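You operate a simulated robot arm through the tools that you are given. There is no shell and no other tool.

Carry out the task below with a simulated robot arm. There is one attempt and no reset: what you move stays moved.

TASK
Measure the cylinder from the green mat in the caliper and stand it in the pocket for its size.
Fine: leave the caliper wide open. Set down upright: what you pick out.

It is judged by the outcome, as a careful person would: the job done as asked, and still so three seconds after it is handed in. It fails if anything else is knocked over, pushed out of place, dropped, spilled or broken.

THE ROBOT
A 7-joint arm with a three-finger gripper, fixed in place. Base frame: the origin is on the floor under the middle of its stand, x ahead of it, y to its left, z up. Units: m, rad, N and s.
With the tool pointing down near the work surface it reaches from about 0.48 to 0.94 m from the base axis. Its first joint turns from -2.897 to 2.897 rad. Payload 2.69 kg.
The tool frame sits at the grasp point between the pads (the TCP): z along the fingers, y along the line on which they close. The tips reach 0.029 m beyond it. The gripper opens to 0.12 m; its body begins 0.078 m behind the TCP.
Orientation is that of the tool frame in the base frame, as a unit quaternion [w, x, y, z]. With the fingers straight down and closing along the base's y, the tool's x points along the base's -x, its y along +y and its z along -z.

THE INTERFACE
- The arm moves only by the tool apply_moves. Its argument "rows" is a list of rows, each a list of 2 entries, a list of its own where there are three numbers: the shift along the tool's x, y, z in m, then the turn, a rotation vector about the tool's x, y, z in rad. In form: [[[dx, dy, dz], [ax, ay, az]], ...]. A call has 1 to 20 rows; each row shifts and turns the commanded pose from where the row before left it, along the tool's axes as they then stand. "hand" is the closure, from 0 (fully open) to 1 (shut), set as the call begins (left out, the last holds). A row lasts 0.2 s, in which the tool goes at most 0.05 m and 0.15 rad; a call with a longer step from one row to the next is refused whole, and so is a gripper value outside its range. A pose out of reach is approached as far as the arm can. The call stops where the force on the tool passes 60 N (or 10 N more than at its start, if that is more) or the arm is blocked; 0.2 s more then pass. Each finger travels about 0.04 m/s and halts on what it meets, pressing with about 31 N; the grip force reading is that of the motor and also rises with nothing between the fingers. The clock runs only during rows and for 0.2 s after the last one: add rows that do not move to give the fingers time. The reply holds the time, the measured pose of the TCP, the force on the tool along the base axes, the opening and the grip force, in the units named above and with some noise, with the torque about the TCP (base axes, N m) and any sound that the robot's microphone picked up.
- Cameras (640 x 400 px; columns grow to the right, rows downward): "scene" is fixed at [0.3943, 0.4987, 1.5074]; the picture's right is [0.41, 0.91, 0.00], its down [0.90, -0.41, -0.13] and it looks along [-0.12, 0.05, -0.99] (base axes); focal length 310 px, centre (320, 200). "wrist" rides on the gripper at [0.063, 0, -0.104] in the tool frame; the picture's right is [0.00, 1.00, 0.00], its down [-0.83, 0.00, -0.56] and it looks along [-0.56, 0.00, 0.83] (tool axes); focal length 275 px, centre (320, 200). There is no depth. A picture from a camera that has moved, and an enlarged one, comes with that camera's place and axes in the base frame and with its lens. The place of the scene camera against the robot may be out by one fixed shift of up to 0.018 m in any direction.
- camera(camera): a new picture of that camera. It takes no simulated time.
- slide_trunk(by): slides the trunk up (or, below 0, down) by that many m; the arm rides with it, the base frame stays. It gives what a move gives, with no picture.
- enlarge(camera, box): a new picture of the part [left, top, right, bottom] of that camera's present view, enlarged. It takes no simulated time.
- finish_job(): hands the job in; it is judged then, once.

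Nothing tells you positions but the pictures and the camera data. Unless the task says otherwise, let go and move clear before handing in.

The tools are called after "Request:" by a JSON object that holds its "fn" and its "kwargs". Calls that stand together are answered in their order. apply_moves: Moves the arm, as the interface text tells. Its arguments: {"type":"object","properties":{"rows":{"type":"array","items":{"type":"array"}},"hand":{"type":"number"}},"required":["rows"]} The other tools are called the same way: slide_trunk (by) moves the trunk up or down; camera (camera) takes a picture; enlarge (camera, box) takes an enlarged picture of a part of a camera's view; finish_job () hands the job in.

At the start:

```text
time_s: 0.0
ee_pos: [0.2304, 0.4046, 1.0053]
tool_rot: [0.0, 0.0, 1.0, 0.0]
ft_force: [0.2, -0.4, -0.4]
moment: [-0.01, -0.01, 0.02]
width: 0.1201
finger_force: 0.1
trunk travel left (down, up): [-0.525, 0.088]
```

scene: 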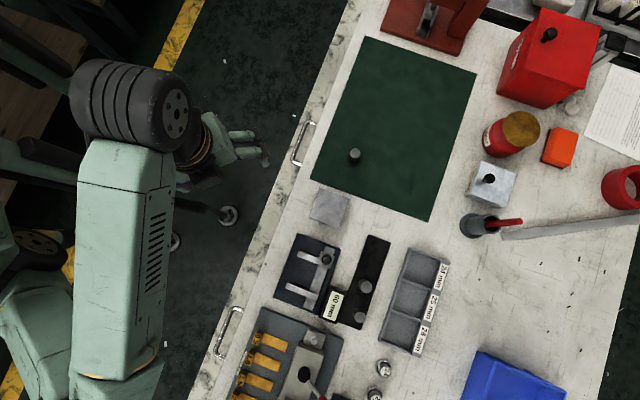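
wrist: 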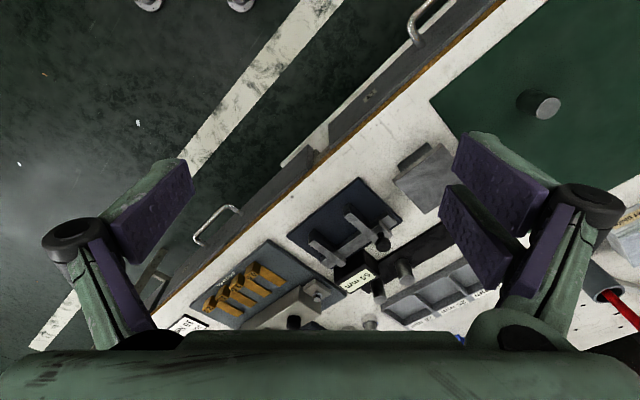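

I see a bench with a green mat holding a small grey cylinder, a caliper-like fixture on a dark plate, a three-pocket tray with size labels, and other items. I'll enlarge the relevant areas before moving.

Request:
{"fn": "enlarge", "kwargs": {"camera": "scene", "box": [260, 220, 460, 345]}}

Request:
{"fn": "enlarge", "kwargs": {"camera": "scene", "box": [300, 120, 400, 182]}}

Request:
{"fn": "enlarge", "kwargs": {"camera": "wrist", "box": [180, 130, 500, 330]}}

```text
3.20 times, centred on (360, 282) of scene
camera zoom: at [0.3943, 0.4987, 1.5074], right [0.41, 0.91, 0.0], down [0.9, -0.41, -0.13], along [-0.12, 0.05, -0.99], focal length 993 px, centre (192, -64)
```

zoom: 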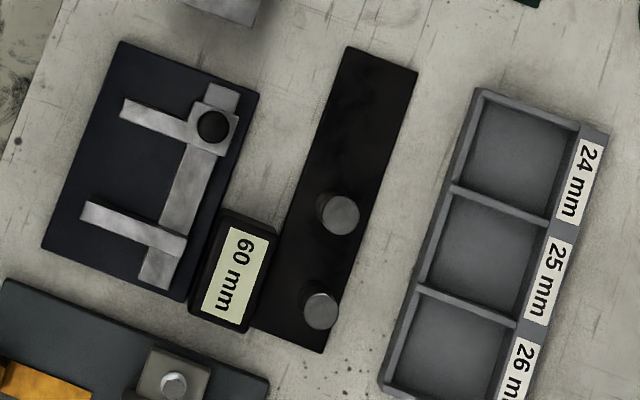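

```text
6.40 times, centred on (350, 151) of scene
camera zoom: at [0.3943, 0.4987, 1.5074], right [0.41, 0.91, 0.0], down [0.9, -0.41, -0.13], along [-0.12, 0.05, -0.99], focal length 1986 px, centre (128, 514)
```

zoom: 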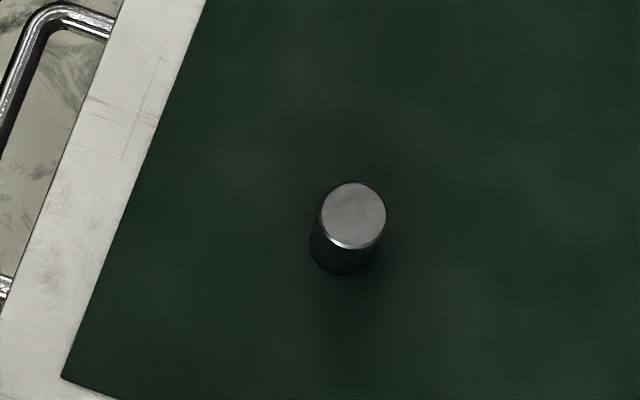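

```text
2.00 times, centred on (340, 230) of wrist
camera zoom: at [0.1692, 0.4037, 1.1095], right [-0.01, 1.0, 0.0], down [0.83, 0.0, 0.56], along [0.56, 0.0, -0.83], focal length 551 px, centre (280, 140)
```

zoom: 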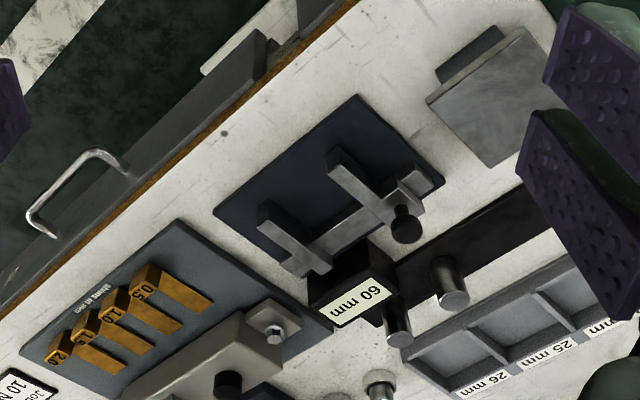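

The caliper (two jaws on a beam with a black knob slider and a "60 mm" display) sits near (0.44, 0.47), the tray near (0.60, 0.64), and the target cylinder near (0.25, 0.645) by rough triangulation. I'll shift the wrist camera to view the caliper and tray better.

Request:
{"fn": "apply_moves", "kwargs": {"rows": [[[-0.035, 0.03, 0], [0, 0, 0]], [[-0.035, 0.035, 0], [0, 0, 0]], [[0, 0, 0], [0, 0, 0]], [[0, 0, 0], [0, 0, 0]]]}}

Request:
{"fn": "camera", "kwargs": {"camera": "wrist"}}

```text
time_s: 1.0
ee_pos: [0.3, 0.4685, 1.0057]
tool_rot: [0.0, -0.001, 1.0, 0.001]
ft_force: [0.2, 0.1, -0.1]
moment: [0.01, 0.01, 0.02]
width: 0.12
finger_force: 0.0
trunk travel left (down, up): [-0.525, 0.088]
```

```text
taken
camera wrist: at [0.237, 0.469, 1.1097], right [-0.01, 1.0, 0.0], down [0.83, 0.0, 0.56], along [0.56, 0.0, -0.83], focal length 275 px, centre (320, 200)
```

wrist: 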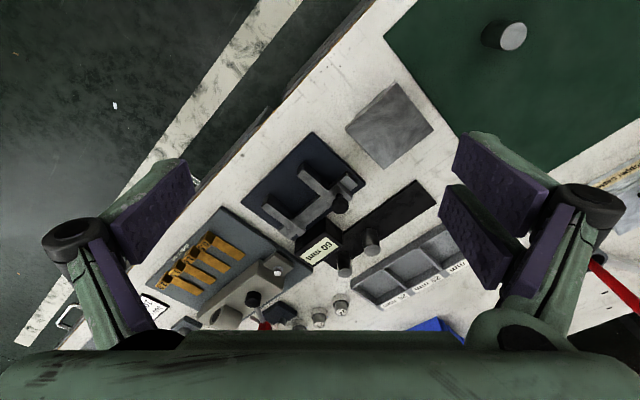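

Request:
{"fn": "enlarge", "kwargs": {"camera": "wrist", "box": [220, 120, 480, 325]}}

Request:
{"fn": "enlarge", "kwargs": {"camera": "wrist", "box": [430, 0, 590, 100]}}

Request:
{"fn": "enlarge", "kwargs": {"camera": "scene", "box": [265, 225, 345, 325]}}

```text
1.95 times, centred on (350, 222) of wrist
camera zoom: at [0.237, 0.469, 1.1097], right [-0.01, 1.0, 0.0], down [0.83, 0.0, 0.56], along [0.56, 0.0, -0.83], focal length 537 px, centre (262, 156)
```

zoom: 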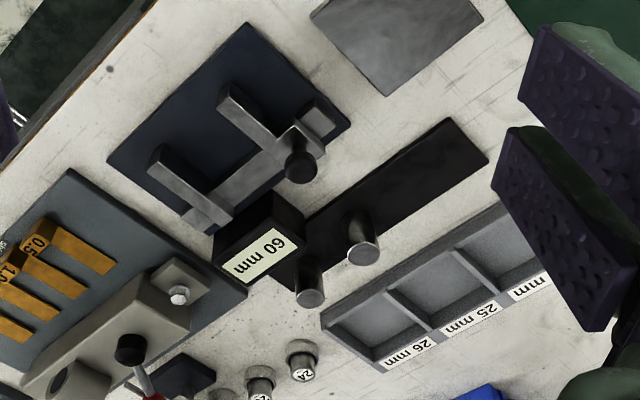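

```text
4.00 times, centred on (510, 50) of wrist
camera zoom: at [0.237, 0.469, 1.1097], right [-0.01, 1.0, 0.0], down [0.83, 0.0, 0.56], along [0.56, 0.0, -0.83], focal length 1101 px, centre (-440, 800)
```

zoom: 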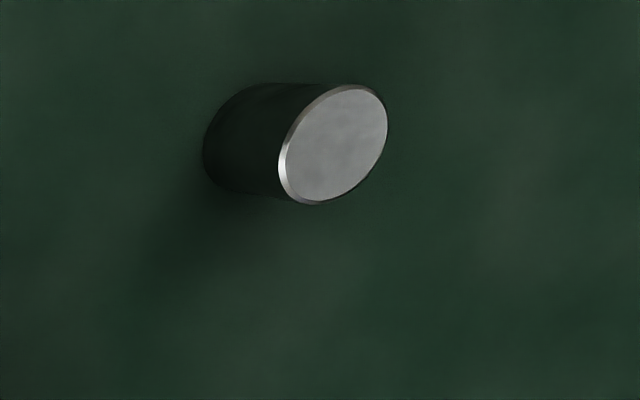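

```text
4.00 times, centred on (305, 275) of scene
camera zoom: at [0.3943, 0.4987, 1.5074], right [0.41, 0.91, 0.0], down [0.9, -0.41, -0.13], along [-0.12, 0.05, -0.99], focal length 1242 px, centre (380, -100)
```

zoom: 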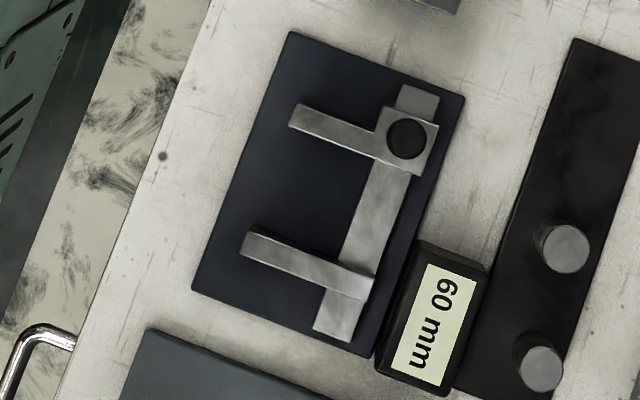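

The table is turned about 45° to the base. The caliper's open gap centre is near (0.45, 0.445), and the target cylinder top is near (0.255, 0.66, 0.79). I'll turn the tool 45° to line up with the caliper and look from closer.

Request:
{"fn": "apply_moves", "kwargs": {"rows": [[[-0.022, 0.0089, 0.0265], [0, 0, 0]], [[-0.022, 0.0089, 0.0265], [0, 0, 0]], [[-0.022, 0.0089, 0.0265], [0, 0, 0]], [[-0.022, 0.0089, 0.0265], [0, 0, 0]], [[0, 0, 0], [0, 0, 0.131]], [[0, 0, 0], [0, 0, 0.131]], [[0, 0, 0], [0, 0, 0.131]], [[0, 0, 0], [0, 0, 0.131]], [[0, 0, 0], [0, 0, 0.131]], [[0, 0, 0], [0, 0, 0.131]], [[0, 0, 0], [0, 0, 0]], [[0, 0, 0], [0, 0, 0]]]}}

Request:
{"fn": "camera", "kwargs": {"camera": "wrist"}}

```text
time_s: 3.6
ee_pos: [0.3889, 0.5055, 0.8988]
tool_rot: [0.0, 0.383, 0.924, 0.0]
ft_force: [0.2, -0.4, -0.9]
moment: [0.04, 0.01, 0.0]
width: 0.1199
finger_force: 0.1
trunk travel left (down, up): [-0.525, 0.088]
```

```text
taken
camera wrist: at [0.3453, 0.5492, 1.0033], right [0.7, 0.71, 0.0], down [0.59, -0.59, 0.56], along [0.39, -0.39, -0.83], focal length 275 px, centre (320, 200)
```

wrist: 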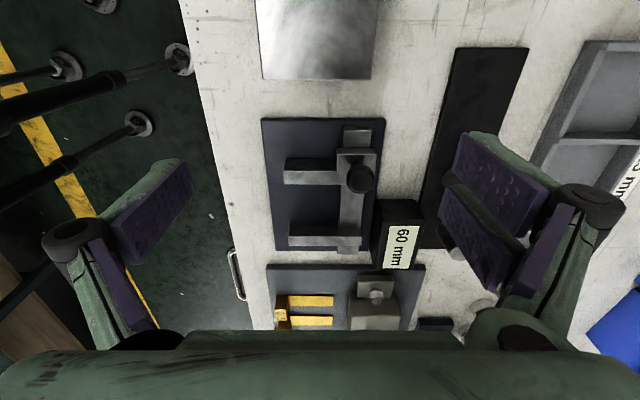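

The tool is now aligned with the caliper axes. I'll zoom in on the caliper from here.

Request:
{"fn": "enlarge", "kwargs": {"camera": "wrist", "box": [250, 105, 440, 275]}}

Request:
{"fn": "enlarge", "kwargs": {"camera": "scene", "box": [320, 230, 470, 360]}}

```text
2.35 times, centred on (345, 190) of wrist
camera zoom: at [0.3453, 0.5492, 1.0033], right [0.7, 0.71, 0.0], down [0.59, -0.59, 0.56], along [0.39, -0.39, -0.83], focal length 648 px, centre (261, 224)
```

zoom: 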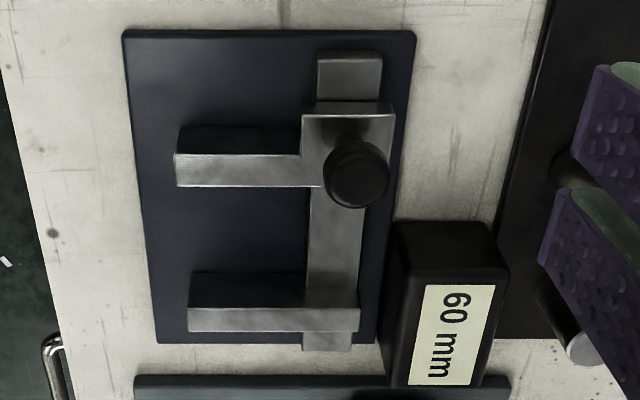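

```text
3.08 times, centred on (395, 295) of scene
camera zoom: at [0.3943, 0.4987, 1.5074], right [0.41, 0.91, 0.0], down [0.9, -0.41, -0.13], along [-0.12, 0.05, -0.99], focal length 955 px, centre (89, -92)
```

zoom: 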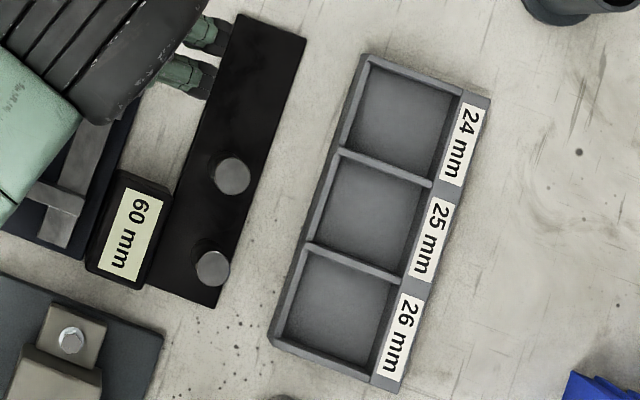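

The jaws are about 26 mm tall (tops near z≈0.79) with the 60 mm gap spanning roughly 52 mm of usable depth. Before grasping, I'll partly close the hand in free air to learn its finger shape.

Request:
{"fn": "apply_moves", "kwargs": {"rows": [[[0, 0, 0], [0, 0, 0]], [[0, 0, 0], [0, 0, 0]], [[0, 0, 0], [0, 0, 0]], [[0, 0, 0], [0, 0, 0]], [[0, 0, 0], [0, 0, 0]], [[0, 0, 0], [0, 0, 0]], [[0, 0, 0], [0, 0, 0]], [[0, 0, 0], [0, 0, 0]]], "hand": 0.75}}

Request:
{"fn": "camera", "kwargs": {"camera": "wrist"}}

Request:
{"fn": "enlarge", "kwargs": {"camera": "scene", "box": [220, 130, 420, 255]}}

```text
time_s: 5.4
ee_pos: [0.3892, 0.5043, 0.9004]
tool_rot: [0.0, 0.383, 0.924, 0.0]
ft_force: [0.0, -0.2, -0.6]
moment: [-0.01, -0.01, 0.0]
width: 0.0301
finger_force: 0.0
trunk travel left (down, up): [-0.525, 0.088]
```

```text
taken
camera wrist: at [0.3452, 0.5491, 1.0033], right [0.7, 0.71, 0.0], down [0.59, -0.59, 0.56], along [0.39, -0.39, -0.83], focal length 275 px, centre (320, 200)
```

wrist: 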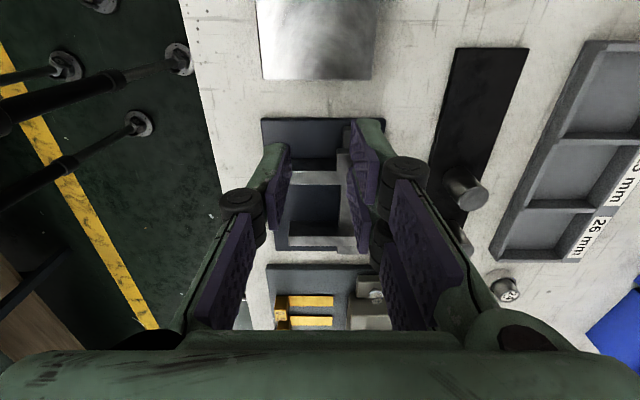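

```text
3.20 times, centred on (320, 192) of scene
camera zoom: at [0.3943, 0.4987, 1.5074], right [0.41, 0.91, 0.0], down [0.9, -0.41, -0.13], along [-0.12, 0.05, -0.99], focal length 993 px, centre (320, 224)
```

zoom: 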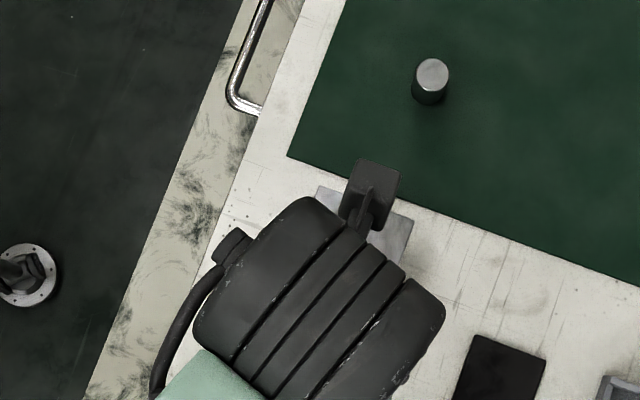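

Request:
{"fn": "enlarge", "kwargs": {"camera": "wrist", "box": [220, 105, 450, 335]}}

```text
1.74 times, centred on (335, 220) of wrist
camera zoom: at [0.3452, 0.5491, 1.0033], right [0.7, 0.71, 0.0], down [0.59, -0.59, 0.56], along [0.39, -0.39, -0.83], focal length 479 px, centre (294, 165)
```

zoom: 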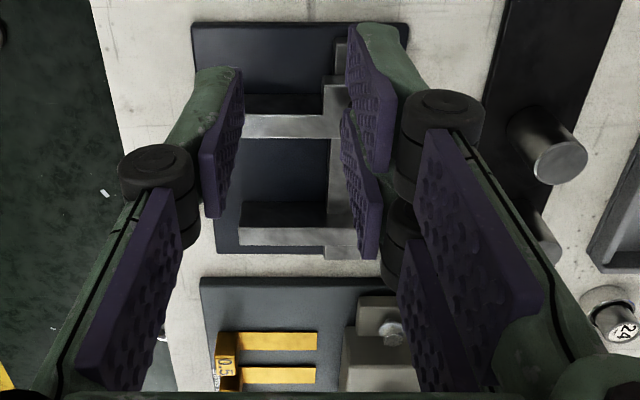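

The hand opening is linear with closure, and fingertips are roughly 27 mm wide each (two on the far side, one on the near side). Next I'll open the hand and hover over the mat cylinder to fix its position and height.

Request:
{"fn": "apply_moves", "kwargs": {"rows": [[[0.0409, 0.003, -0.004], [0, 0, 0]], [[0.0409, 0.003, -0.004], [0, 0, 0]], [[0.0409, 0.003, -0.004], [0, 0, 0]], [[0.0409, 0.003, -0.004], [0, 0, 0]], [[0.0409, 0.003, -0.004], [0, 0, 0]], [[0, 0, 0], [0, 0, 0]], [[0, 0, 0], [0, 0, 0]], [[0, 0, 0], [0, 0, 0]]], "hand": 0.0}}

Request:
{"fn": "camera", "kwargs": {"camera": "wrist"}}

Request:
{"fn": "enlarge", "kwargs": {"camera": "wrist", "box": [270, 60, 370, 160]}}

```text
time_s: 7.2
ee_pos: [0.2554, 0.6614, 0.9209]
tool_rot: [0.0, 0.382, 0.924, -0.001]
ft_force: [-0.6, -0.1, -0.6]
moment: [0.01, 0.0, 0.0]
width: 0.1198
finger_force: 0.1
trunk travel left (down, up): [-0.525, 0.088]
```

```text
taken
camera wrist: at [0.211, 0.7049, 1.0249], right [0.7, 0.71, 0.0], down [0.59, -0.59, 0.56], along [0.39, -0.39, -0.83], focal length 275 px, centre (320, 200)
```

wrist: 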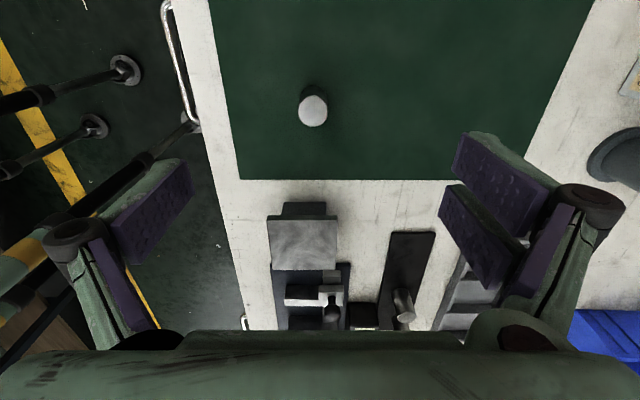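

```text
4.00 times, centred on (320, 110) of wrist
camera zoom: at [0.211, 0.7049, 1.0249], right [0.7, 0.71, 0.0], down [0.59, -0.59, 0.56], along [0.39, -0.39, -0.83], focal length 1101 px, centre (320, 560)
```

zoom: 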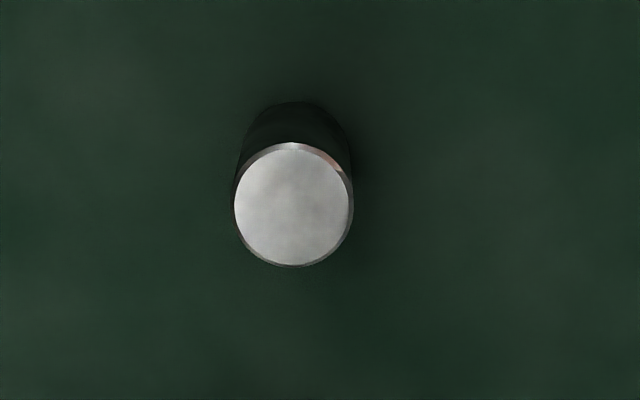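

The cylinder is about 25 mm wide and 40 mm tall, top at z≈0.791, at table coordinates 5–6 mm off my current TCP. I'll centre over it and go down partway to check.

Request:
{"fn": "apply_moves", "kwargs": {"rows": [[[-0.005, -0.0062, 0.02], [0, 0, 0]], [[0, 0, 0.025], [0, 0, 0]], [[0, 0, 0.025], [0, 0, 0]], [[0, 0, 0], [0, 0, 0]], [[0, 0, 0], [0, 0, 0]]], "hand": 0.4}}

Request:
{"fn": "camera", "kwargs": {"camera": "wrist"}}

```text
time_s: 8.4
ee_pos: [0.2568, 0.6533, 0.8501]
tool_rot: [0.0, 0.383, 0.924, -0.001]
ft_force: [-0.3, -0.2, 0.1]
moment: [-0.03, -0.02, -0.01]
width: 0.0721
finger_force: 0.0
trunk travel left (down, up): [-0.525, 0.088]
```

```text
taken
camera wrist: at [0.2119, 0.6979, 0.9533], right [0.7, 0.71, 0.0], down [0.59, -0.59, 0.56], along [0.39, -0.39, -0.83], focal length 275 px, centre (320, 200)
```

wrist: 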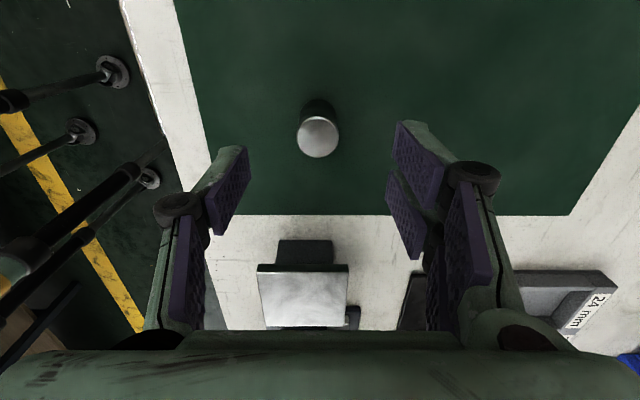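

The cylinder is centred between the open fingers. I'll descend so the tips overlap about the top 13 mm and close.

Request:
{"fn": "apply_moves", "kwargs": {"rows": [[[0, -0.001, 0.021], [0, 0, 0]], [[0, 0, 0.021], [0, 0, 0]], [[0, 0, 0], [0, 0, 0]], [[0, 0, 0], [0, 0, 0]]]}}

Request:
{"fn": "enlarge", "kwargs": {"camera": "wrist", "box": [180, 80, 460, 280]}}

```text
time_s: 9.4
ee_pos: [0.2547, 0.6501, 0.809]
tool_rot: [0.0, 0.383, 0.924, -0.001]
ft_force: [0.6, 0.1, 0.3]
moment: [0.01, -0.01, 0.02]
width: 0.0719
finger_force: 0.0
trunk travel left (down, up): [-0.525, 0.088]
```

```text
2.00 times, centred on (320, 180) of wrist
camera zoom: at [0.2113, 0.6954, 0.9116], right [0.7, 0.71, 0.0], down [0.59, -0.59, 0.56], along [0.39, -0.39, -0.83], focal length 551 px, centre (320, 240)
```

zoom: 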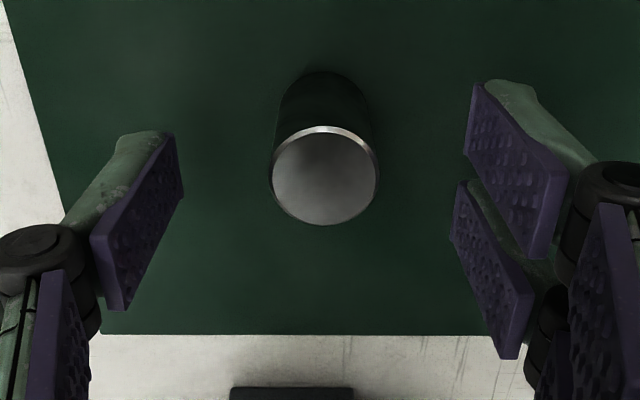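

The cylinder is centred between the pads. Closing now.

Request:
{"fn": "apply_moves", "kwargs": {"rows": [[[0, 0, 0], [0, 0, 0]], [[0, 0, 0], [0, 0, 0]], [[0, 0, 0], [0, 0, 0]], [[0, 0, 0], [0, 0, 0]], [[0, 0, 0], [0, 0, 0]], [[0, 0, 0], [0, 0, 0]]], "hand": 1.0}}

Request:
{"fn": "enlarge", "kwargs": {"camera": "wrist", "box": [220, 80, 420, 280]}}

```text
time_s: 10.8
ee_pos: [0.2557, 0.6513, 0.8077]
tool_rot: [0.0, 0.383, 0.924, 0.0]
ft_force: [0.7, 1.5, 0.6]
moment: [0.05, -0.02, -0.04]
width: 0.0242
finger_force: 31.3
trunk travel left (down, up): [-0.525, 0.088]
```

```text
2.00 times, centred on (320, 180) of wrist
camera zoom: at [0.2115, 0.6955, 0.9118], right [0.7, 0.71, 0.0], down [0.59, -0.59, 0.56], along [0.39, -0.39, -0.83], focal length 551 px, centre (320, 240)
```

zoom: 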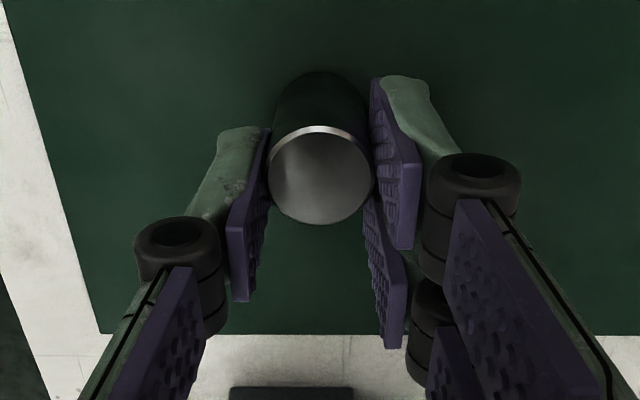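

Gripped at about 24 mm opening with 31 N. I'll lift slightly and check it holds upright.

Request:
{"fn": "apply_moves", "kwargs": {"rows": [[[0, 0, -0.01], [0, 0, 0]], [[0, 0, -0.03], [0, 0, 0]], [[0, 0, -0.03], [0, 0, 0]], [[0, 0, -0.03], [0, 0, 0]], [[0, 0, 0], [0, 0, 0]], [[0, 0, 0], [0, 0, 0]]]}}

Request:
{"fn": "camera", "kwargs": {"camera": "wrist"}}

Request:
{"fn": "enlarge", "kwargs": {"camera": "wrist", "box": [220, 80, 420, 280]}}

```text
time_s: 12.2
ee_pos: [0.2512, 0.6518, 0.906]
tool_rot: [0.001, 0.383, 0.924, 0.0]
ft_force: [0.4, -0.7, -1.8]
moment: [-0.05, 0.02, -0.04]
width: 0.0242
finger_force: 30.9
trunk travel left (down, up): [-0.525, 0.088]
```

```text
taken
camera wrist: at [0.2086, 0.6963, 1.0099], right [0.7, 0.71, 0.0], down [0.59, -0.59, 0.56], along [0.39, -0.39, -0.83], focal length 275 px, centre (320, 200)
```

wrist: 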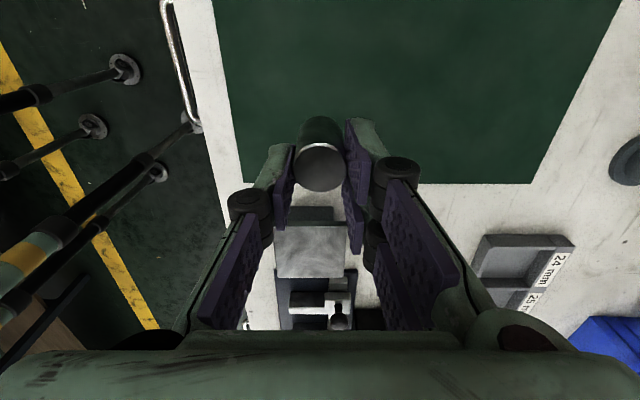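

```text
2.00 times, centred on (320, 180) of wrist
camera zoom: at [0.2086, 0.6963, 1.0099], right [0.7, 0.71, 0.0], down [0.59, -0.59, 0.56], along [0.39, -0.39, -0.83], focal length 551 px, centre (320, 240)
```

zoom: 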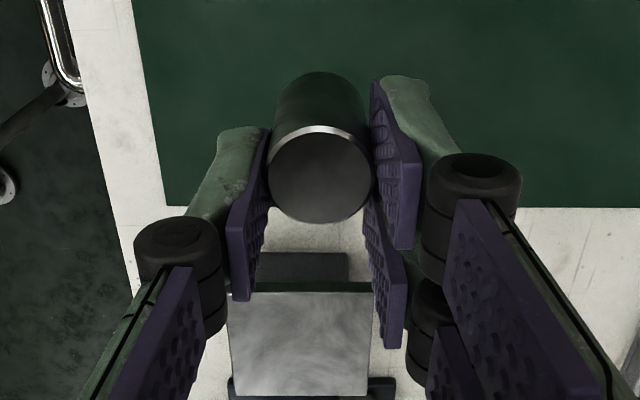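

The cylinder is held upright and steady. I'll carry it along the beam direction to hover above the caliper gap, staying high, then check alignment.

Request:
{"fn": "apply_moves", "kwargs": {"rows": [[[-0.0372, -0.0019, 0], [0, 0, 0]], [[-0.0372, -0.0019, 0], [0, 0, 0]], [[-0.0372, -0.0019, 0], [0, 0, 0]], [[-0.0372, -0.0019, 0], [0, 0, 0]], [[-0.0372, -0.0019, 0], [0, 0, 0]], [[-0.0372, -0.0019, 0], [0, 0, 0]], [[-0.0372, -0.0019, 0], [0, 0, 0]], [[-0.0372, -0.002, 0], [0, 0, 0]], [[0, 0, 0], [0, 0, 0]], [[0, 0, 0], [0, 0, 0]], [[0, 0, 0], [0, 0, 0]]]}}

Request:
{"fn": "camera", "kwargs": {"camera": "wrist"}}

Request:
{"fn": "enlarge", "kwargs": {"camera": "wrist", "box": [220, 40, 420, 240]}}

Request:
{"fn": "camera", "kwargs": {"camera": "scene"}}

```text
time_s: 14.6
ee_pos: [0.4545, 0.4297, 0.9072]
tool_rot: [-0.001, 0.383, 0.924, 0.0]
ft_force: [-0.9, -0.5, -1.7]
moment: [0.0, 0.01, 0.01]
width: 0.0244
finger_force: 31.0
trunk travel left (down, up): [-0.525, 0.088]
```

```text
taken
camera wrist: at [0.4109, 0.4746, 1.011], right [0.7, 0.71, 0.0], down [0.59, -0.59, 0.56], along [0.39, -0.39, -0.83], focal length 275 px, centre (320, 200)
```

wrist: 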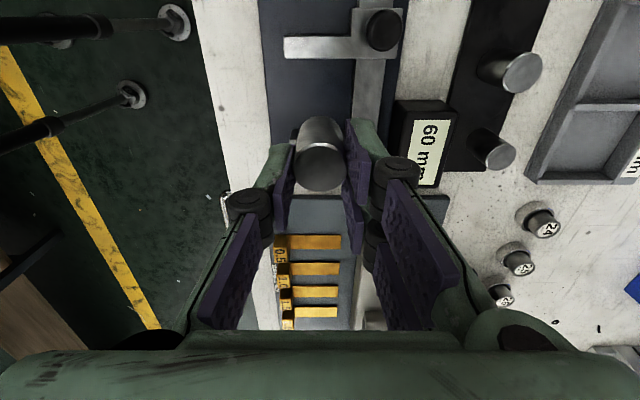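

```text
2.00 times, centred on (320, 140) of wrist
camera zoom: at [0.4109, 0.4746, 1.011], right [0.7, 0.71, 0.0], down [0.59, -0.59, 0.56], along [0.39, -0.39, -0.83], focal length 551 px, centre (320, 320)
```

zoom: 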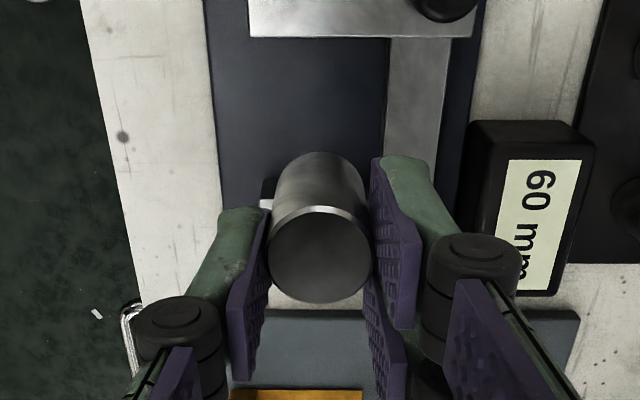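

```text
taken
```

scene: 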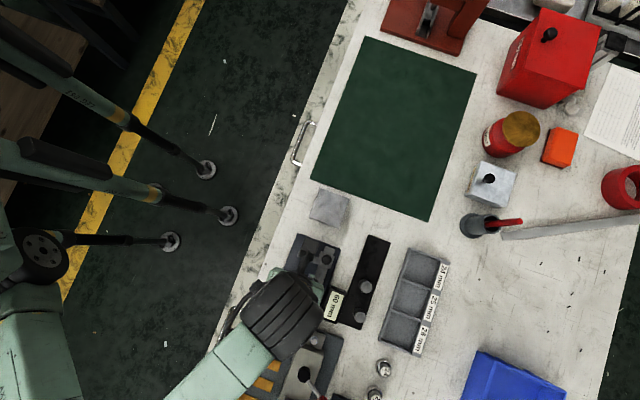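

The cylinder hovers centred between the jaw tips and the beam, with about 13 mm to the fixed jaw and 23 mm to the slider jaw. I'll lower it nearly to the plate.

Request:
{"fn": "apply_moves", "kwargs": {"rows": [[[0, 0, 0.026], [0, 0, 0]], [[0, 0, 0.026], [0, 0, 0]], [[0, 0, 0.022], [0, 0, 0]], [[0, 0, 0], [0, 0, 0]], [[0, 0, 0], [0, 0, 0]]]}}

Request:
{"fn": "enlarge", "kwargs": {"camera": "wrist", "box": [220, 60, 420, 260]}}

Request:
{"fn": "enlarge", "kwargs": {"camera": "scene", "box": [250, 220, 390, 340]}}

```text
time_s: 15.8
ee_pos: [0.4534, 0.4318, 0.8347]
tool_rot: [0.0, 0.383, 0.924, 0.0]
ft_force: [-0.6, -0.6, -1.1]
moment: [0.03, -0.01, -0.01]
width: 0.0241
finger_force: 31.1
trunk travel left (down, up): [-0.525, 0.088]
```

```text
2.00 times, centred on (320, 160) of wrist
camera zoom: at [0.4105, 0.4752, 0.9378], right [0.7, 0.71, 0.0], down [0.59, -0.59, 0.56], along [0.39, -0.39, -0.83], focal length 551 px, centre (320, 280)
```

zoom: 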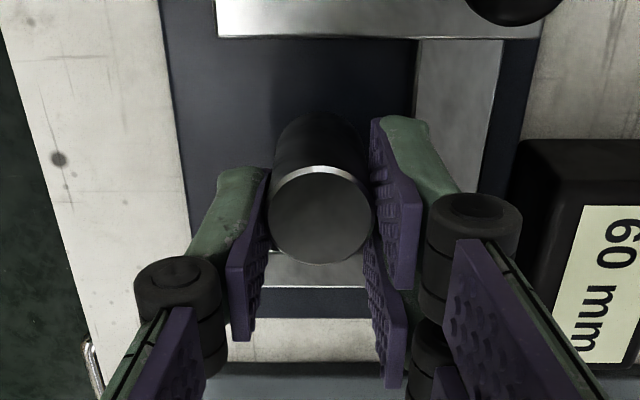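

```text
3.33 times, centred on (320, 280) of scene
camera zoom: at [0.3943, 0.4987, 1.5074], right [0.41, 0.91, 0.0], down [0.9, -0.41, -0.13], along [-0.12, 0.05, -0.99], focal length 1035 px, centre (320, -67)
```

zoom: 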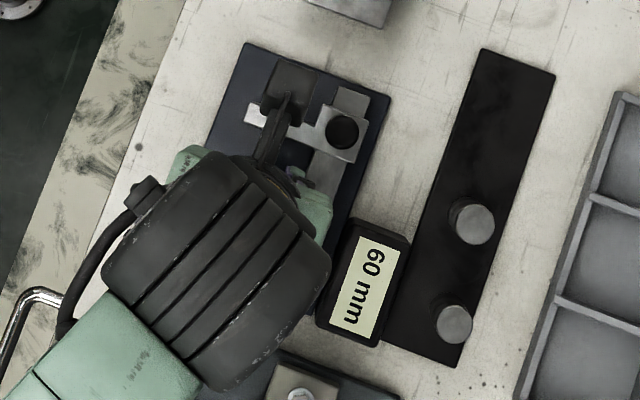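

Still clear of contact. I'll lower in small steps and watch the force.

Request:
{"fn": "apply_moves", "kwargs": {"rows": [[[0, 0, 0.004], [0, 0, 0]], [[0, 0, 0.004], [0, 0, 0]], [[0, 0, 0], [0, 0, 0]]]}}

```text
time_s: 16.6
ee_pos: [0.4517, 0.4309, 0.8255]
tool_rot: [-0.001, 0.383, 0.924, 0.0]
ft_force: [0.2, 0.9, -0.7]
moment: [0.0, -0.01, -0.02]
width: 0.0242
finger_force: 30.9
trunk travel left (down, up): [-0.525, 0.088]
```

Request:
{"fn": "apply_moves", "kwargs": {"rows": [[[0, 0, 0.0015], [0, 0, 0]], [[0, 0, 0.0015], [0, 0, 0]], [[0, 0, 0], [0, 0, 0]]]}}

Request:
{"fn": "enlarge", "kwargs": {"camera": "wrist", "box": [220, 60, 420, 260]}}

```text
time_s: 17.4
ee_pos: [0.4526, 0.4299, 0.8212]
tool_rot: [-0.001, 0.382, 0.924, 0.0]
ft_force: [0.7, 0.3, -0.5]
moment: [-0.03, 0.0, 0.01]
width: 0.0243
finger_force: 31.0
trunk travel left (down, up): [-0.525, 0.088]
```

```text
2.00 times, centred on (320, 160) of wrist
camera zoom: at [0.4094, 0.4753, 0.9261], right [0.7, 0.71, 0.0], down [0.59, -0.59, 0.56], along [0.39, -0.39, -0.83], focal length 551 px, centre (320, 280)
```

zoom: 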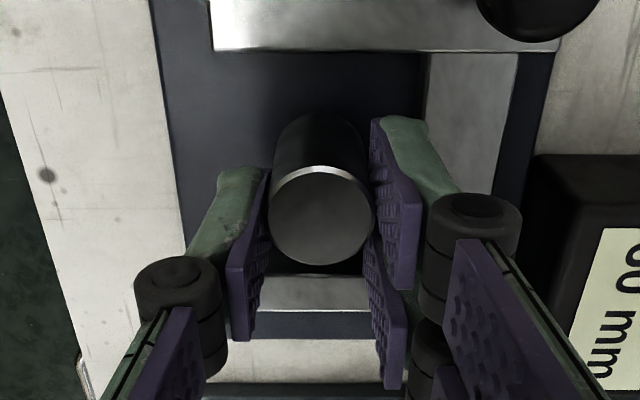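

Request:
{"fn": "apply_moves", "kwargs": {"rows": [[[0, 0, 0.001], [0, 0, 0]], [[0, 0, 0.001], [0, 0, 0]], [[0, 0, 0], [0, 0, 0]]]}}

```text
time_s: 18.2
ee_pos: [0.4537, 0.4311, 0.8198]
tool_rot: [0.0, 0.382, 0.924, 0.001]
ft_force: [0.1, 0.3, -1.2]
moment: [-0.04, 0.02, -0.02]
width: 0.0242
finger_force: 31.6
trunk travel left (down, up): [-0.525, 0.088]
```

Request:
{"fn": "apply_moves", "kwargs": {"rows": [[[0, 0, 0.001], [0, 0, 0]], [[0, 0, 0.001], [0, 0, 0]], [[0, 0, 0], [0, 0, 0]]]}}

```text
time_s: 19.0
ee_pos: [0.4522, 0.4283, 0.8202]
tool_rot: [0.001, 0.382, 0.924, -0.001]
ft_force: [0.5, -0.4, -1.2]
moment: [-0.01, 0.01, -0.04]
width: 0.024
finger_force: 31.0
trunk travel left (down, up): [-0.525, 0.088]
```

Request:
{"fn": "apply_moves", "kwargs": {"rows": [[[0, 0, 0.001], [0, 0, 0]], [[0, 0, 0], [0, 0, 0]]]}}

Request:
{"fn": "apply_moves", "kwargs": {"rows": [[[0, 0, 0.001], [0, 0, 0]], [[0, 0, 0], [0, 0, 0]]]}}

Request:
{"fn": "enlarge", "kwargs": {"camera": "wrist", "box": [220, 60, 420, 260]}}

```text
time_s: 19.6
ee_pos: [0.4524, 0.4287, 0.8178]
tool_rot: [0.0, 0.383, 0.924, 0.001]
ft_force: [-0.4, 0.6, -1.7]
moment: [0.02, -0.01, 0.04]
width: 0.0241
finger_force: 31.3
trunk travel left (down, up): [-0.525, 0.088]
```

```text
time_s: 20.2
ee_pos: [0.4529, 0.4305, 0.8168]
tool_rot: [0.0, 0.383, 0.924, 0.0]
ft_force: [-0.3, 0.5, -1.2]
moment: [0.02, -0.05, 0.01]
width: 0.0242
finger_force: 30.8
trunk travel left (down, up): [-0.525, 0.088]
```

```text
2.00 times, centred on (320, 160) of wrist
camera zoom: at [0.4092, 0.4745, 0.9206], right [0.7, 0.71, 0.0], down [0.59, -0.59, 0.56], along [0.39, -0.39, -0.83], focal length 551 px, centre (320, 280)
```

zoom: 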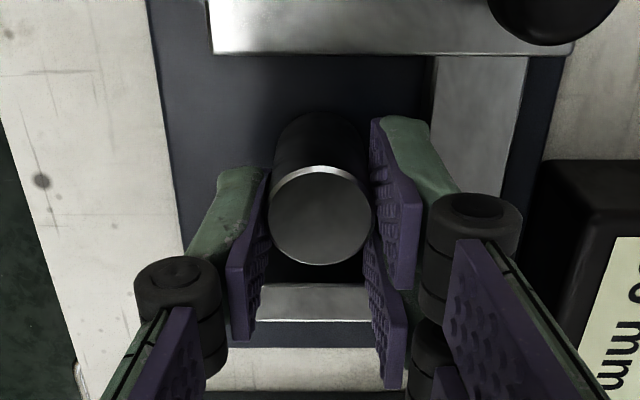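

No contact yet, and the far finger may come near the fixed jaw's top edge, so I'll shift 5 mm toward the slider to centre the fingers in the gap and keep lowering.

Request:
{"fn": "apply_moves", "kwargs": {"rows": [[[0.005, 0, 0], [0, 0, 0]], [[0, 0, 0.001], [0, 0, 0]], [[0, 0, 0], [0, 0, 0]]]}}

Request:
{"fn": "apply_moves", "kwargs": {"rows": [[[0, 0, 0.001], [0, 0, 0]], [[0, 0, 0], [0, 0, 0]]]}}

Request:
{"fn": "apply_moves", "kwargs": {"rows": [[[0, 0, 0.001], [0, 0, 0]], [[0, 0, 0], [0, 0, 0]]]}}

```text
time_s: 21.0
ee_pos: [0.4499, 0.4331, 0.8155]
tool_rot: [0.0, 0.383, 0.924, 0.0]
ft_force: [1.3, 0.6, -1.8]
moment: [0.01, -0.02, 0.02]
width: 0.0241
finger_force: 31.0
trunk travel left (down, up): [-0.525, 0.088]
```

```text
time_s: 21.6
ee_pos: [0.4495, 0.4336, 0.8163]
tool_rot: [-0.001, 0.382, 0.924, 0.0]
ft_force: [-0.2, -0.2, -1.2]
moment: [-0.03, -0.02, 0.0]
width: 0.024
finger_force: 30.7
trunk travel left (down, up): [-0.525, 0.088]
```

```text
time_s: 22.2
ee_pos: [0.4508, 0.4333, 0.8136]
tool_rot: [-0.001, 0.383, 0.924, 0.0]
ft_force: [-0.6, 0.1, -1.4]
moment: [0.0, 0.02, -0.01]
width: 0.0242
finger_force: 30.8
trunk travel left (down, up): [-0.525, 0.088]
```

Request:
{"fn": "enlarge", "kwargs": {"camera": "wrist", "box": [240, 60, 400, 220]}}

Request:
{"fn": "apply_moves", "kwargs": {"rows": [[[0, 0, 0.001], [0, 0, 0]], [[0, 0, 0], [0, 0, 0]]]}}

Request:
{"fn": "apply_moves", "kwargs": {"rows": [[[0, 0, 0.001], [0, 0, 0]], [[0, 0, 0], [0, 0, 0]]]}}

```text
2.50 times, centred on (320, 140) of wrist
camera zoom: at [0.4063, 0.4781, 0.9175], right [0.7, 0.71, 0.0], down [0.59, -0.59, 0.56], along [0.39, -0.39, -0.83], focal length 688 px, centre (320, 350)
```

zoom: 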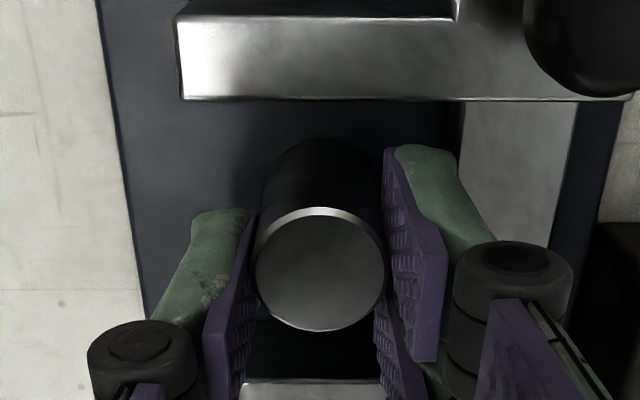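

```text
time_s: 22.8
ee_pos: [0.45, 0.4341, 0.8131]
tool_rot: [0.0, 0.382, 0.924, 0.0]
ft_force: [0.7, 0.0, 0.7]
moment: [-0.01, -0.01, 0.01]
width: 0.024
finger_force: 30.7
trunk travel left (down, up): [-0.525, 0.088]
```

```text
time_s: 23.4
ee_pos: [0.4508, 0.4335, 0.8133]
tool_rot: [0.0, 0.383, 0.924, 0.001]
ft_force: [3.5, -1.9, 12.1]
moment: [-0.14, -0.04, 0.0]
width: 0.0246
finger_force: 31.1
trunk travel left (down, up): [-0.525, 0.088]
```

Contact with the plate is felt at the cylinder's base (about 12 N up). I'll relax by 0.6 mm, open just enough to release, and lift straight away.

Request:
{"fn": "apply_moves", "kwargs": {"rows": [[[0, 0, -0.0006], [0, 0, 0]], [[0, 0, 0], [0, 0, 0]]]}}

Request:
{"fn": "apply_moves", "kwargs": {"rows": [[[0, 0, 0], [0, 0, 0]], [[0, 0, 0], [0, 0, 0]], [[0, 0, 0], [0, 0, 0]]], "hand": 0.71}}

Request:
{"fn": "enlarge", "kwargs": {"camera": "wrist", "box": [220, 60, 420, 260]}}

```text
time_s: 24.0
ee_pos: [0.4496, 0.4329, 0.8136]
tool_rot: [0.0, 0.382, 0.924, 0.001]
ft_force: [3.0, 2.2, 9.1]
moment: [0.09, -0.11, 0.02]
width: 0.0246
finger_force: 31.2
trunk travel left (down, up): [-0.525, 0.088]
```

```text
time_s: 24.8
ee_pos: [0.4496, 0.4327, 0.8128]
tool_rot: [0.0, 0.383, 0.924, 0.001]
ft_force: [0.0, -0.2, -1.1]
moment: [-0.01, -0.02, 0.02]
width: 0.0347
finger_force: 0.0
trunk travel left (down, up): [-0.525, 0.088]
```

```text
2.00 times, centred on (320, 160) of wrist
camera zoom: at [0.4056, 0.4778, 0.9161], right [0.7, 0.71, 0.0], down [0.59, -0.59, 0.56], along [0.39, -0.39, -0.83], focal length 551 px, centre (320, 280)
```

zoom: 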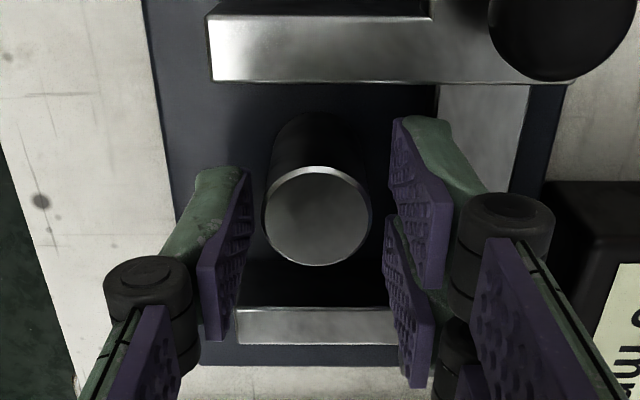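

The cylinder stands free in the caliper. Lifting straight up to clear it, then I'll look at it and at the knob.

Request:
{"fn": "apply_moves", "kwargs": {"rows": [[[0, 0, -0.01], [0, 0, 0]], [[0, 0, -0.03], [0, 0, 0]], [[0, 0, -0.03], [0, 0, 0]], [[0, 0, -0.03], [0, 0, 0]], [[0, 0, 0], [0, 0, 0]], [[0, 0, 0], [0, 0, 0]]]}}

Request:
{"fn": "camera", "kwargs": {"camera": "wrist"}}

Request:
{"fn": "enlarge", "kwargs": {"camera": "wrist", "box": [250, 0, 450, 190]}}

```text
time_s: 26.2
ee_pos: [0.4491, 0.4329, 0.9107]
tool_rot: [0.0, 0.383, 0.924, 0.0]
ft_force: [-0.2, 0.0, 0.1]
moment: [-0.01, 0.02, 0.0]
width: 0.0351
finger_force: 0.1
trunk travel left (down, up): [-0.525, 0.088]
```

```text
taken
camera wrist: at [0.4054, 0.4771, 1.0152], right [0.7, 0.71, 0.0], down [0.59, -0.59, 0.56], along [0.39, -0.39, -0.83], focal length 275 px, centre (320, 200)
```

wrist: 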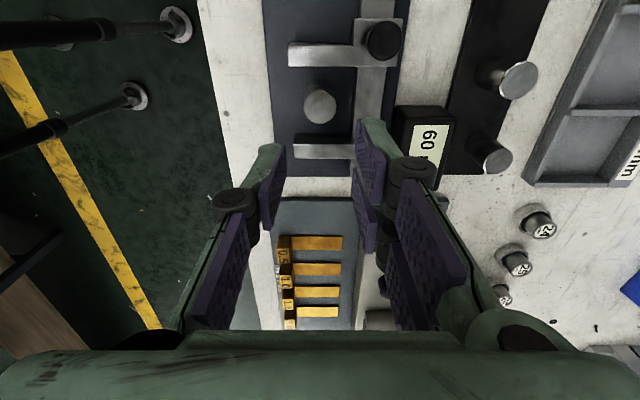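

```text
2.11 times, centred on (350, 95) of wrist
camera zoom: at [0.4054, 0.4771, 1.0152], right [0.7, 0.71, 0.0], down [0.59, -0.59, 0.56], along [0.39, -0.39, -0.83], focal length 580 px, centre (257, 421)
```

zoom: 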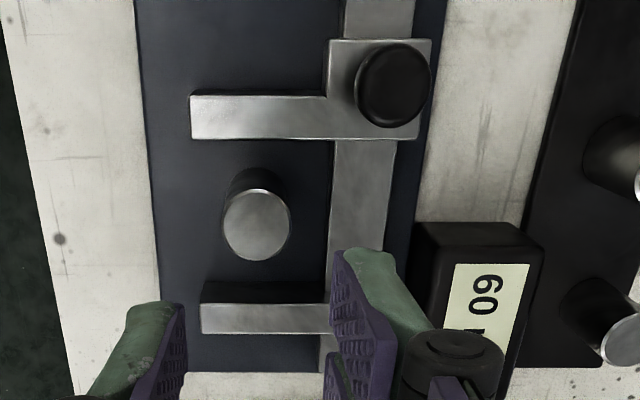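

The cylinder stands upright between the jaws. The knob centre is about U=0.665, W=-0.037 with its top near z≈0.813. I'll move above the knob and turn the hand 90° so the fingers straddle it along the beam.

Request:
{"fn": "apply_moves", "kwargs": {"rows": [[[0.024, 0.02, 0], [0, 0, 0]], [[0.0235, 0.0207, 0], [0, 0, 0]], [[0, 0, 0], [0, 0, -0.1428]], [[0, 0, 0], [0, 0, -0.1428]], [[0, 0, 0], [0, 0, -0.1428]], [[0, 0, 0], [0, 0, -0.1428]], [[0, 0, 0], [0, 0, -0.1428]], [[0, 0, 0], [0, 0, -0.1428]], [[0, 0, 0], [0, 0, -0.1428]], [[0, 0, 0], [0, 0, -0.1428]], [[0, 0, 0], [0, 0, -0.1428]], [[0, 0, 0], [0, 0, -0.1428]], [[0, 0, 0], [0, 0, -0.1428]], [[0, 0, 0], [0, 0, 0]], [[0, 0, 0], [0, 0, 0]]], "hand": 0.45}}

Request:
{"fn": "camera", "kwargs": {"camera": "wrist"}}

Request:
{"fn": "enlarge", "kwargs": {"camera": "wrist", "box": [220, 60, 420, 260]}}

```text
time_s: 29.4
ee_pos: [0.4455, 0.4967, 0.9126]
tool_rot: [0.0, -0.383, 0.924, 0.0]
ft_force: [-0.2, 0.2, -0.1]
moment: [-0.03, 0.01, -0.01]
width: 0.0663
finger_force: 0.0
trunk travel left (down, up): [-0.525, 0.088]
```

```text
taken
camera wrist: at [0.4013, 0.4508, 1.0162], right [-0.71, 0.7, 0.0], down [0.58, 0.59, 0.56], along [0.39, 0.4, -0.83], focal length 275 px, centre (320, 200)
```

wrist: 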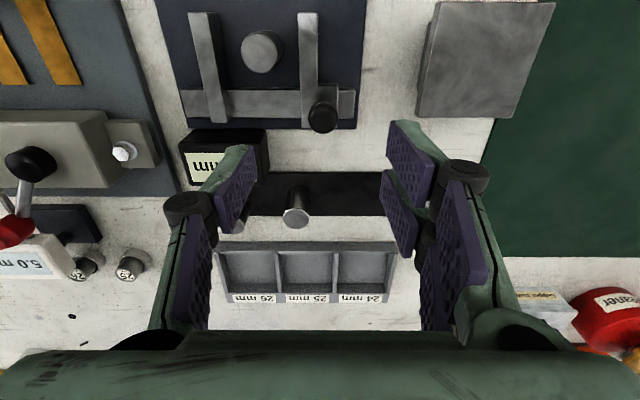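

```text
2.00 times, centred on (320, 160) of wrist
camera zoom: at [0.4013, 0.4508, 1.0162], right [-0.71, 0.7, 0.0], down [0.58, 0.59, 0.56], along [0.39, 0.4, -0.83], focal length 551 px, centre (320, 280)
```

zoom: 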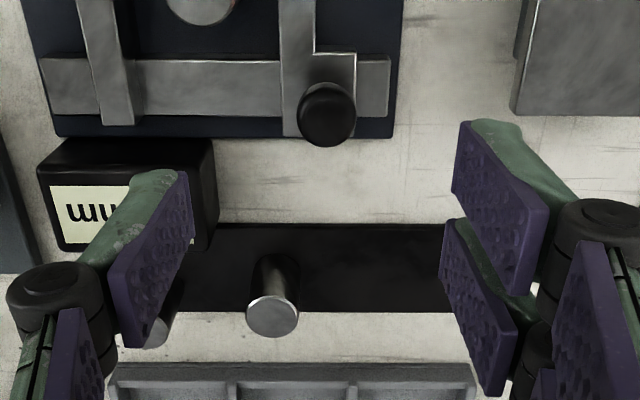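

The knob is about 2–3 mm toward the −W side of the TCP. I'll correct this and descend partway.

Request:
{"fn": "apply_moves", "kwargs": {"rows": [[[0.001, 0.0025, 0.02], [0, 0, 0]], [[0, 0, 0.02], [0, 0, 0]], [[0, 0, 0.02], [0, 0, 0]], [[0, 0, 0], [0, 0, 0]], [[0, 0, 0], [0, 0, 0]]]}}

Request:
{"fn": "enlarge", "kwargs": {"camera": "wrist", "box": [200, 60, 440, 260]}}

```text
time_s: 30.6
ee_pos: [0.4442, 0.4972, 0.8501]
tool_rot: [0.0, -0.383, 0.924, -0.001]
ft_force: [-0.6, -0.3, 0.4]
moment: [-0.04, -0.01, -0.01]
width: 0.0661
finger_force: 0.0
trunk travel left (down, up): [-0.525, 0.088]
```

```text
2.00 times, centred on (320, 160) of wrist
camera zoom: at [0.4013, 0.4521, 0.9557], right [-0.71, 0.7, 0.0], down [0.59, 0.59, 0.56], along [0.39, 0.4, -0.83], focal length 551 px, centre (320, 280)
```

zoom: 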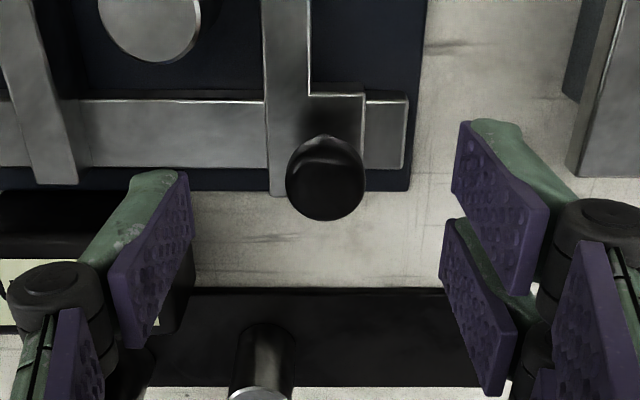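

Request:
{"fn": "apply_moves", "kwargs": {"rows": [[[0, 0.0015, 0.008], [0, 0, 0]], [[0, 0, 0.008], [0, 0, 0]], [[0, 0, 0.008], [0, 0, 0]], [[0, 0, 0], [0, 0, 0]], [[0, 0, 0], [0, 0, 0]]]}}

Request:
{"fn": "enlarge", "kwargs": {"camera": "wrist", "box": [200, 60, 440, 260]}}

Request:
{"fn": "enlarge", "kwargs": {"camera": "scene", "box": [250, 220, 390, 340]}}

```text
time_s: 31.8
ee_pos: [0.4408, 0.4983, 0.8275]
tool_rot: [0.0, -0.382, 0.924, 0.0]
ft_force: [0.2, 0.4, -0.3]
moment: [-0.02, -0.01, 0.02]
width: 0.0661
finger_force: 0.1
trunk travel left (down, up): [-0.525, 0.088]
```

```text
2.00 times, centred on (320, 160) of wrist
camera zoom: at [0.398, 0.454, 0.9319], right [-0.71, 0.7, 0.0], down [0.59, 0.59, 0.56], along [0.39, 0.4, -0.83], focal length 551 px, centre (320, 280)
```

zoom: 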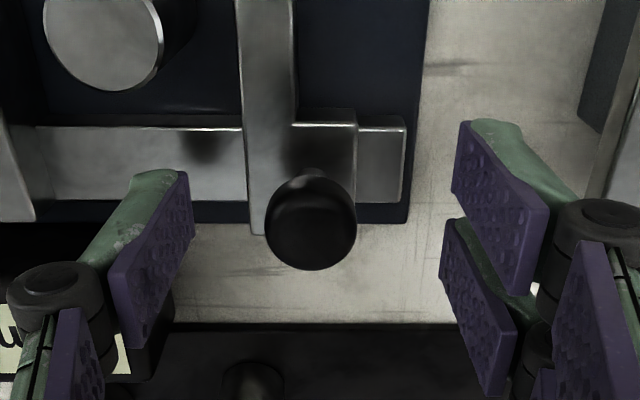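

```text
3.33 times, centred on (320, 280) of scene
camera zoom: at [0.3943, 0.4987, 1.5074], right [0.41, 0.91, 0.0], down [0.9, -0.41, -0.13], along [-0.12, 0.05, -0.99], focal length 1035 px, centre (320, -67)
```

zoom: 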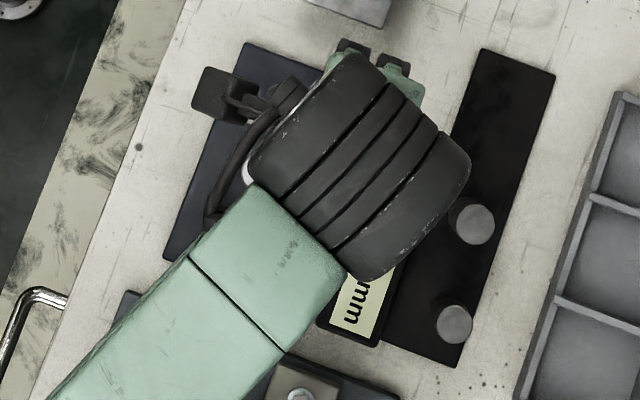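

The fingers straddle the knob. Closing on it now.

Request:
{"fn": "apply_moves", "kwargs": {"rows": [[[0, 0, 0], [0, 0, 0]], [[0, 0, 0], [0, 0, 0]], [[0, 0, 0], [0, 0, 0]], [[0, 0, 0], [0, 0, 0]], [[0, 0, 0], [0, 0, 0]]], "hand": 1.0}}

Request:
{"fn": "enlarge", "kwargs": {"camera": "wrist", "box": [200, 60, 440, 260]}}

```text
time_s: 33.0
ee_pos: [0.4411, 0.4999, 0.829]
tool_rot: [0.0, -0.384, 0.924, 0.0]
ft_force: [0.6, -0.7, -0.1]
moment: [0.03, -0.04, -0.18]
width: 0.0205
finger_force: 37.8
trunk travel left (down, up): [-0.525, 0.088]
```

```text
2.00 times, centred on (320, 160) of wrist
camera zoom: at [0.3981, 0.4541, 0.9319], right [-0.71, 0.7, 0.0], down [0.59, 0.59, 0.56], along [0.39, 0.4, -0.83], focal length 551 px, centre (320, 280)
```

zoom: 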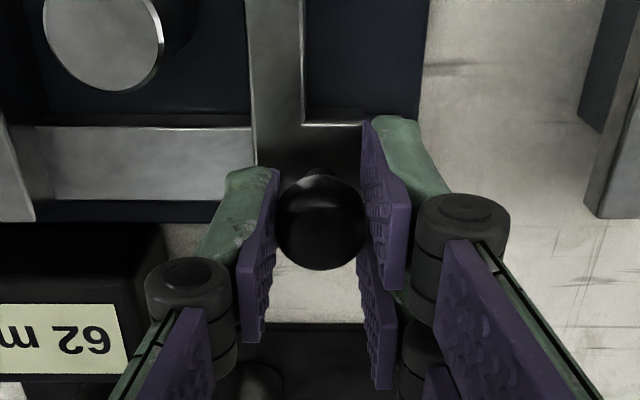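

The knob is held, and the display follows (now 62 mm). I'll slide the jaw toward the fixed jaw, first through the free travel.

Request:
{"fn": "apply_moves", "kwargs": {"rows": [[[0, -0.004, 0], [0, 0, 0]], [[0, -0.005, 0], [0, 0, 0]], [[0, -0.005, 0], [0, 0, 0]], [[0, 0, 0], [0, 0, 0]], [[0, 0, 0], [0, 0, 0]]]}}

Request:
{"fn": "enlarge", "kwargs": {"camera": "wrist", "box": [180, 0, 440, 260]}}

```text
time_s: 34.2
ee_pos: [0.4515, 0.4897, 0.8271]
tool_rot: [0.0, -0.382, 0.924, 0.0]
ft_force: [7.2, 7.2, -2.4]
moment: [0.08, -0.08, -0.12]
width: 0.0203
finger_force: 45.0
trunk travel left (down, up): [-0.525, 0.088]
```

```text
1.54 times, centred on (310, 130) of wrist
camera zoom: at [0.4077, 0.4442, 0.9318], right [-0.71, 0.7, 0.0], down [0.59, 0.59, 0.56], along [0.39, 0.4, -0.83], focal length 424 px, centre (335, 308)
```

zoom: 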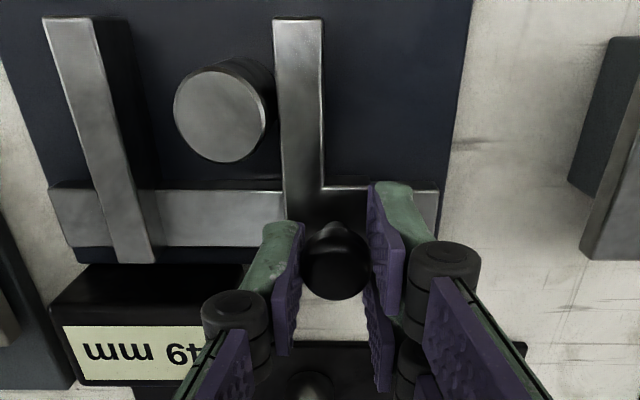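

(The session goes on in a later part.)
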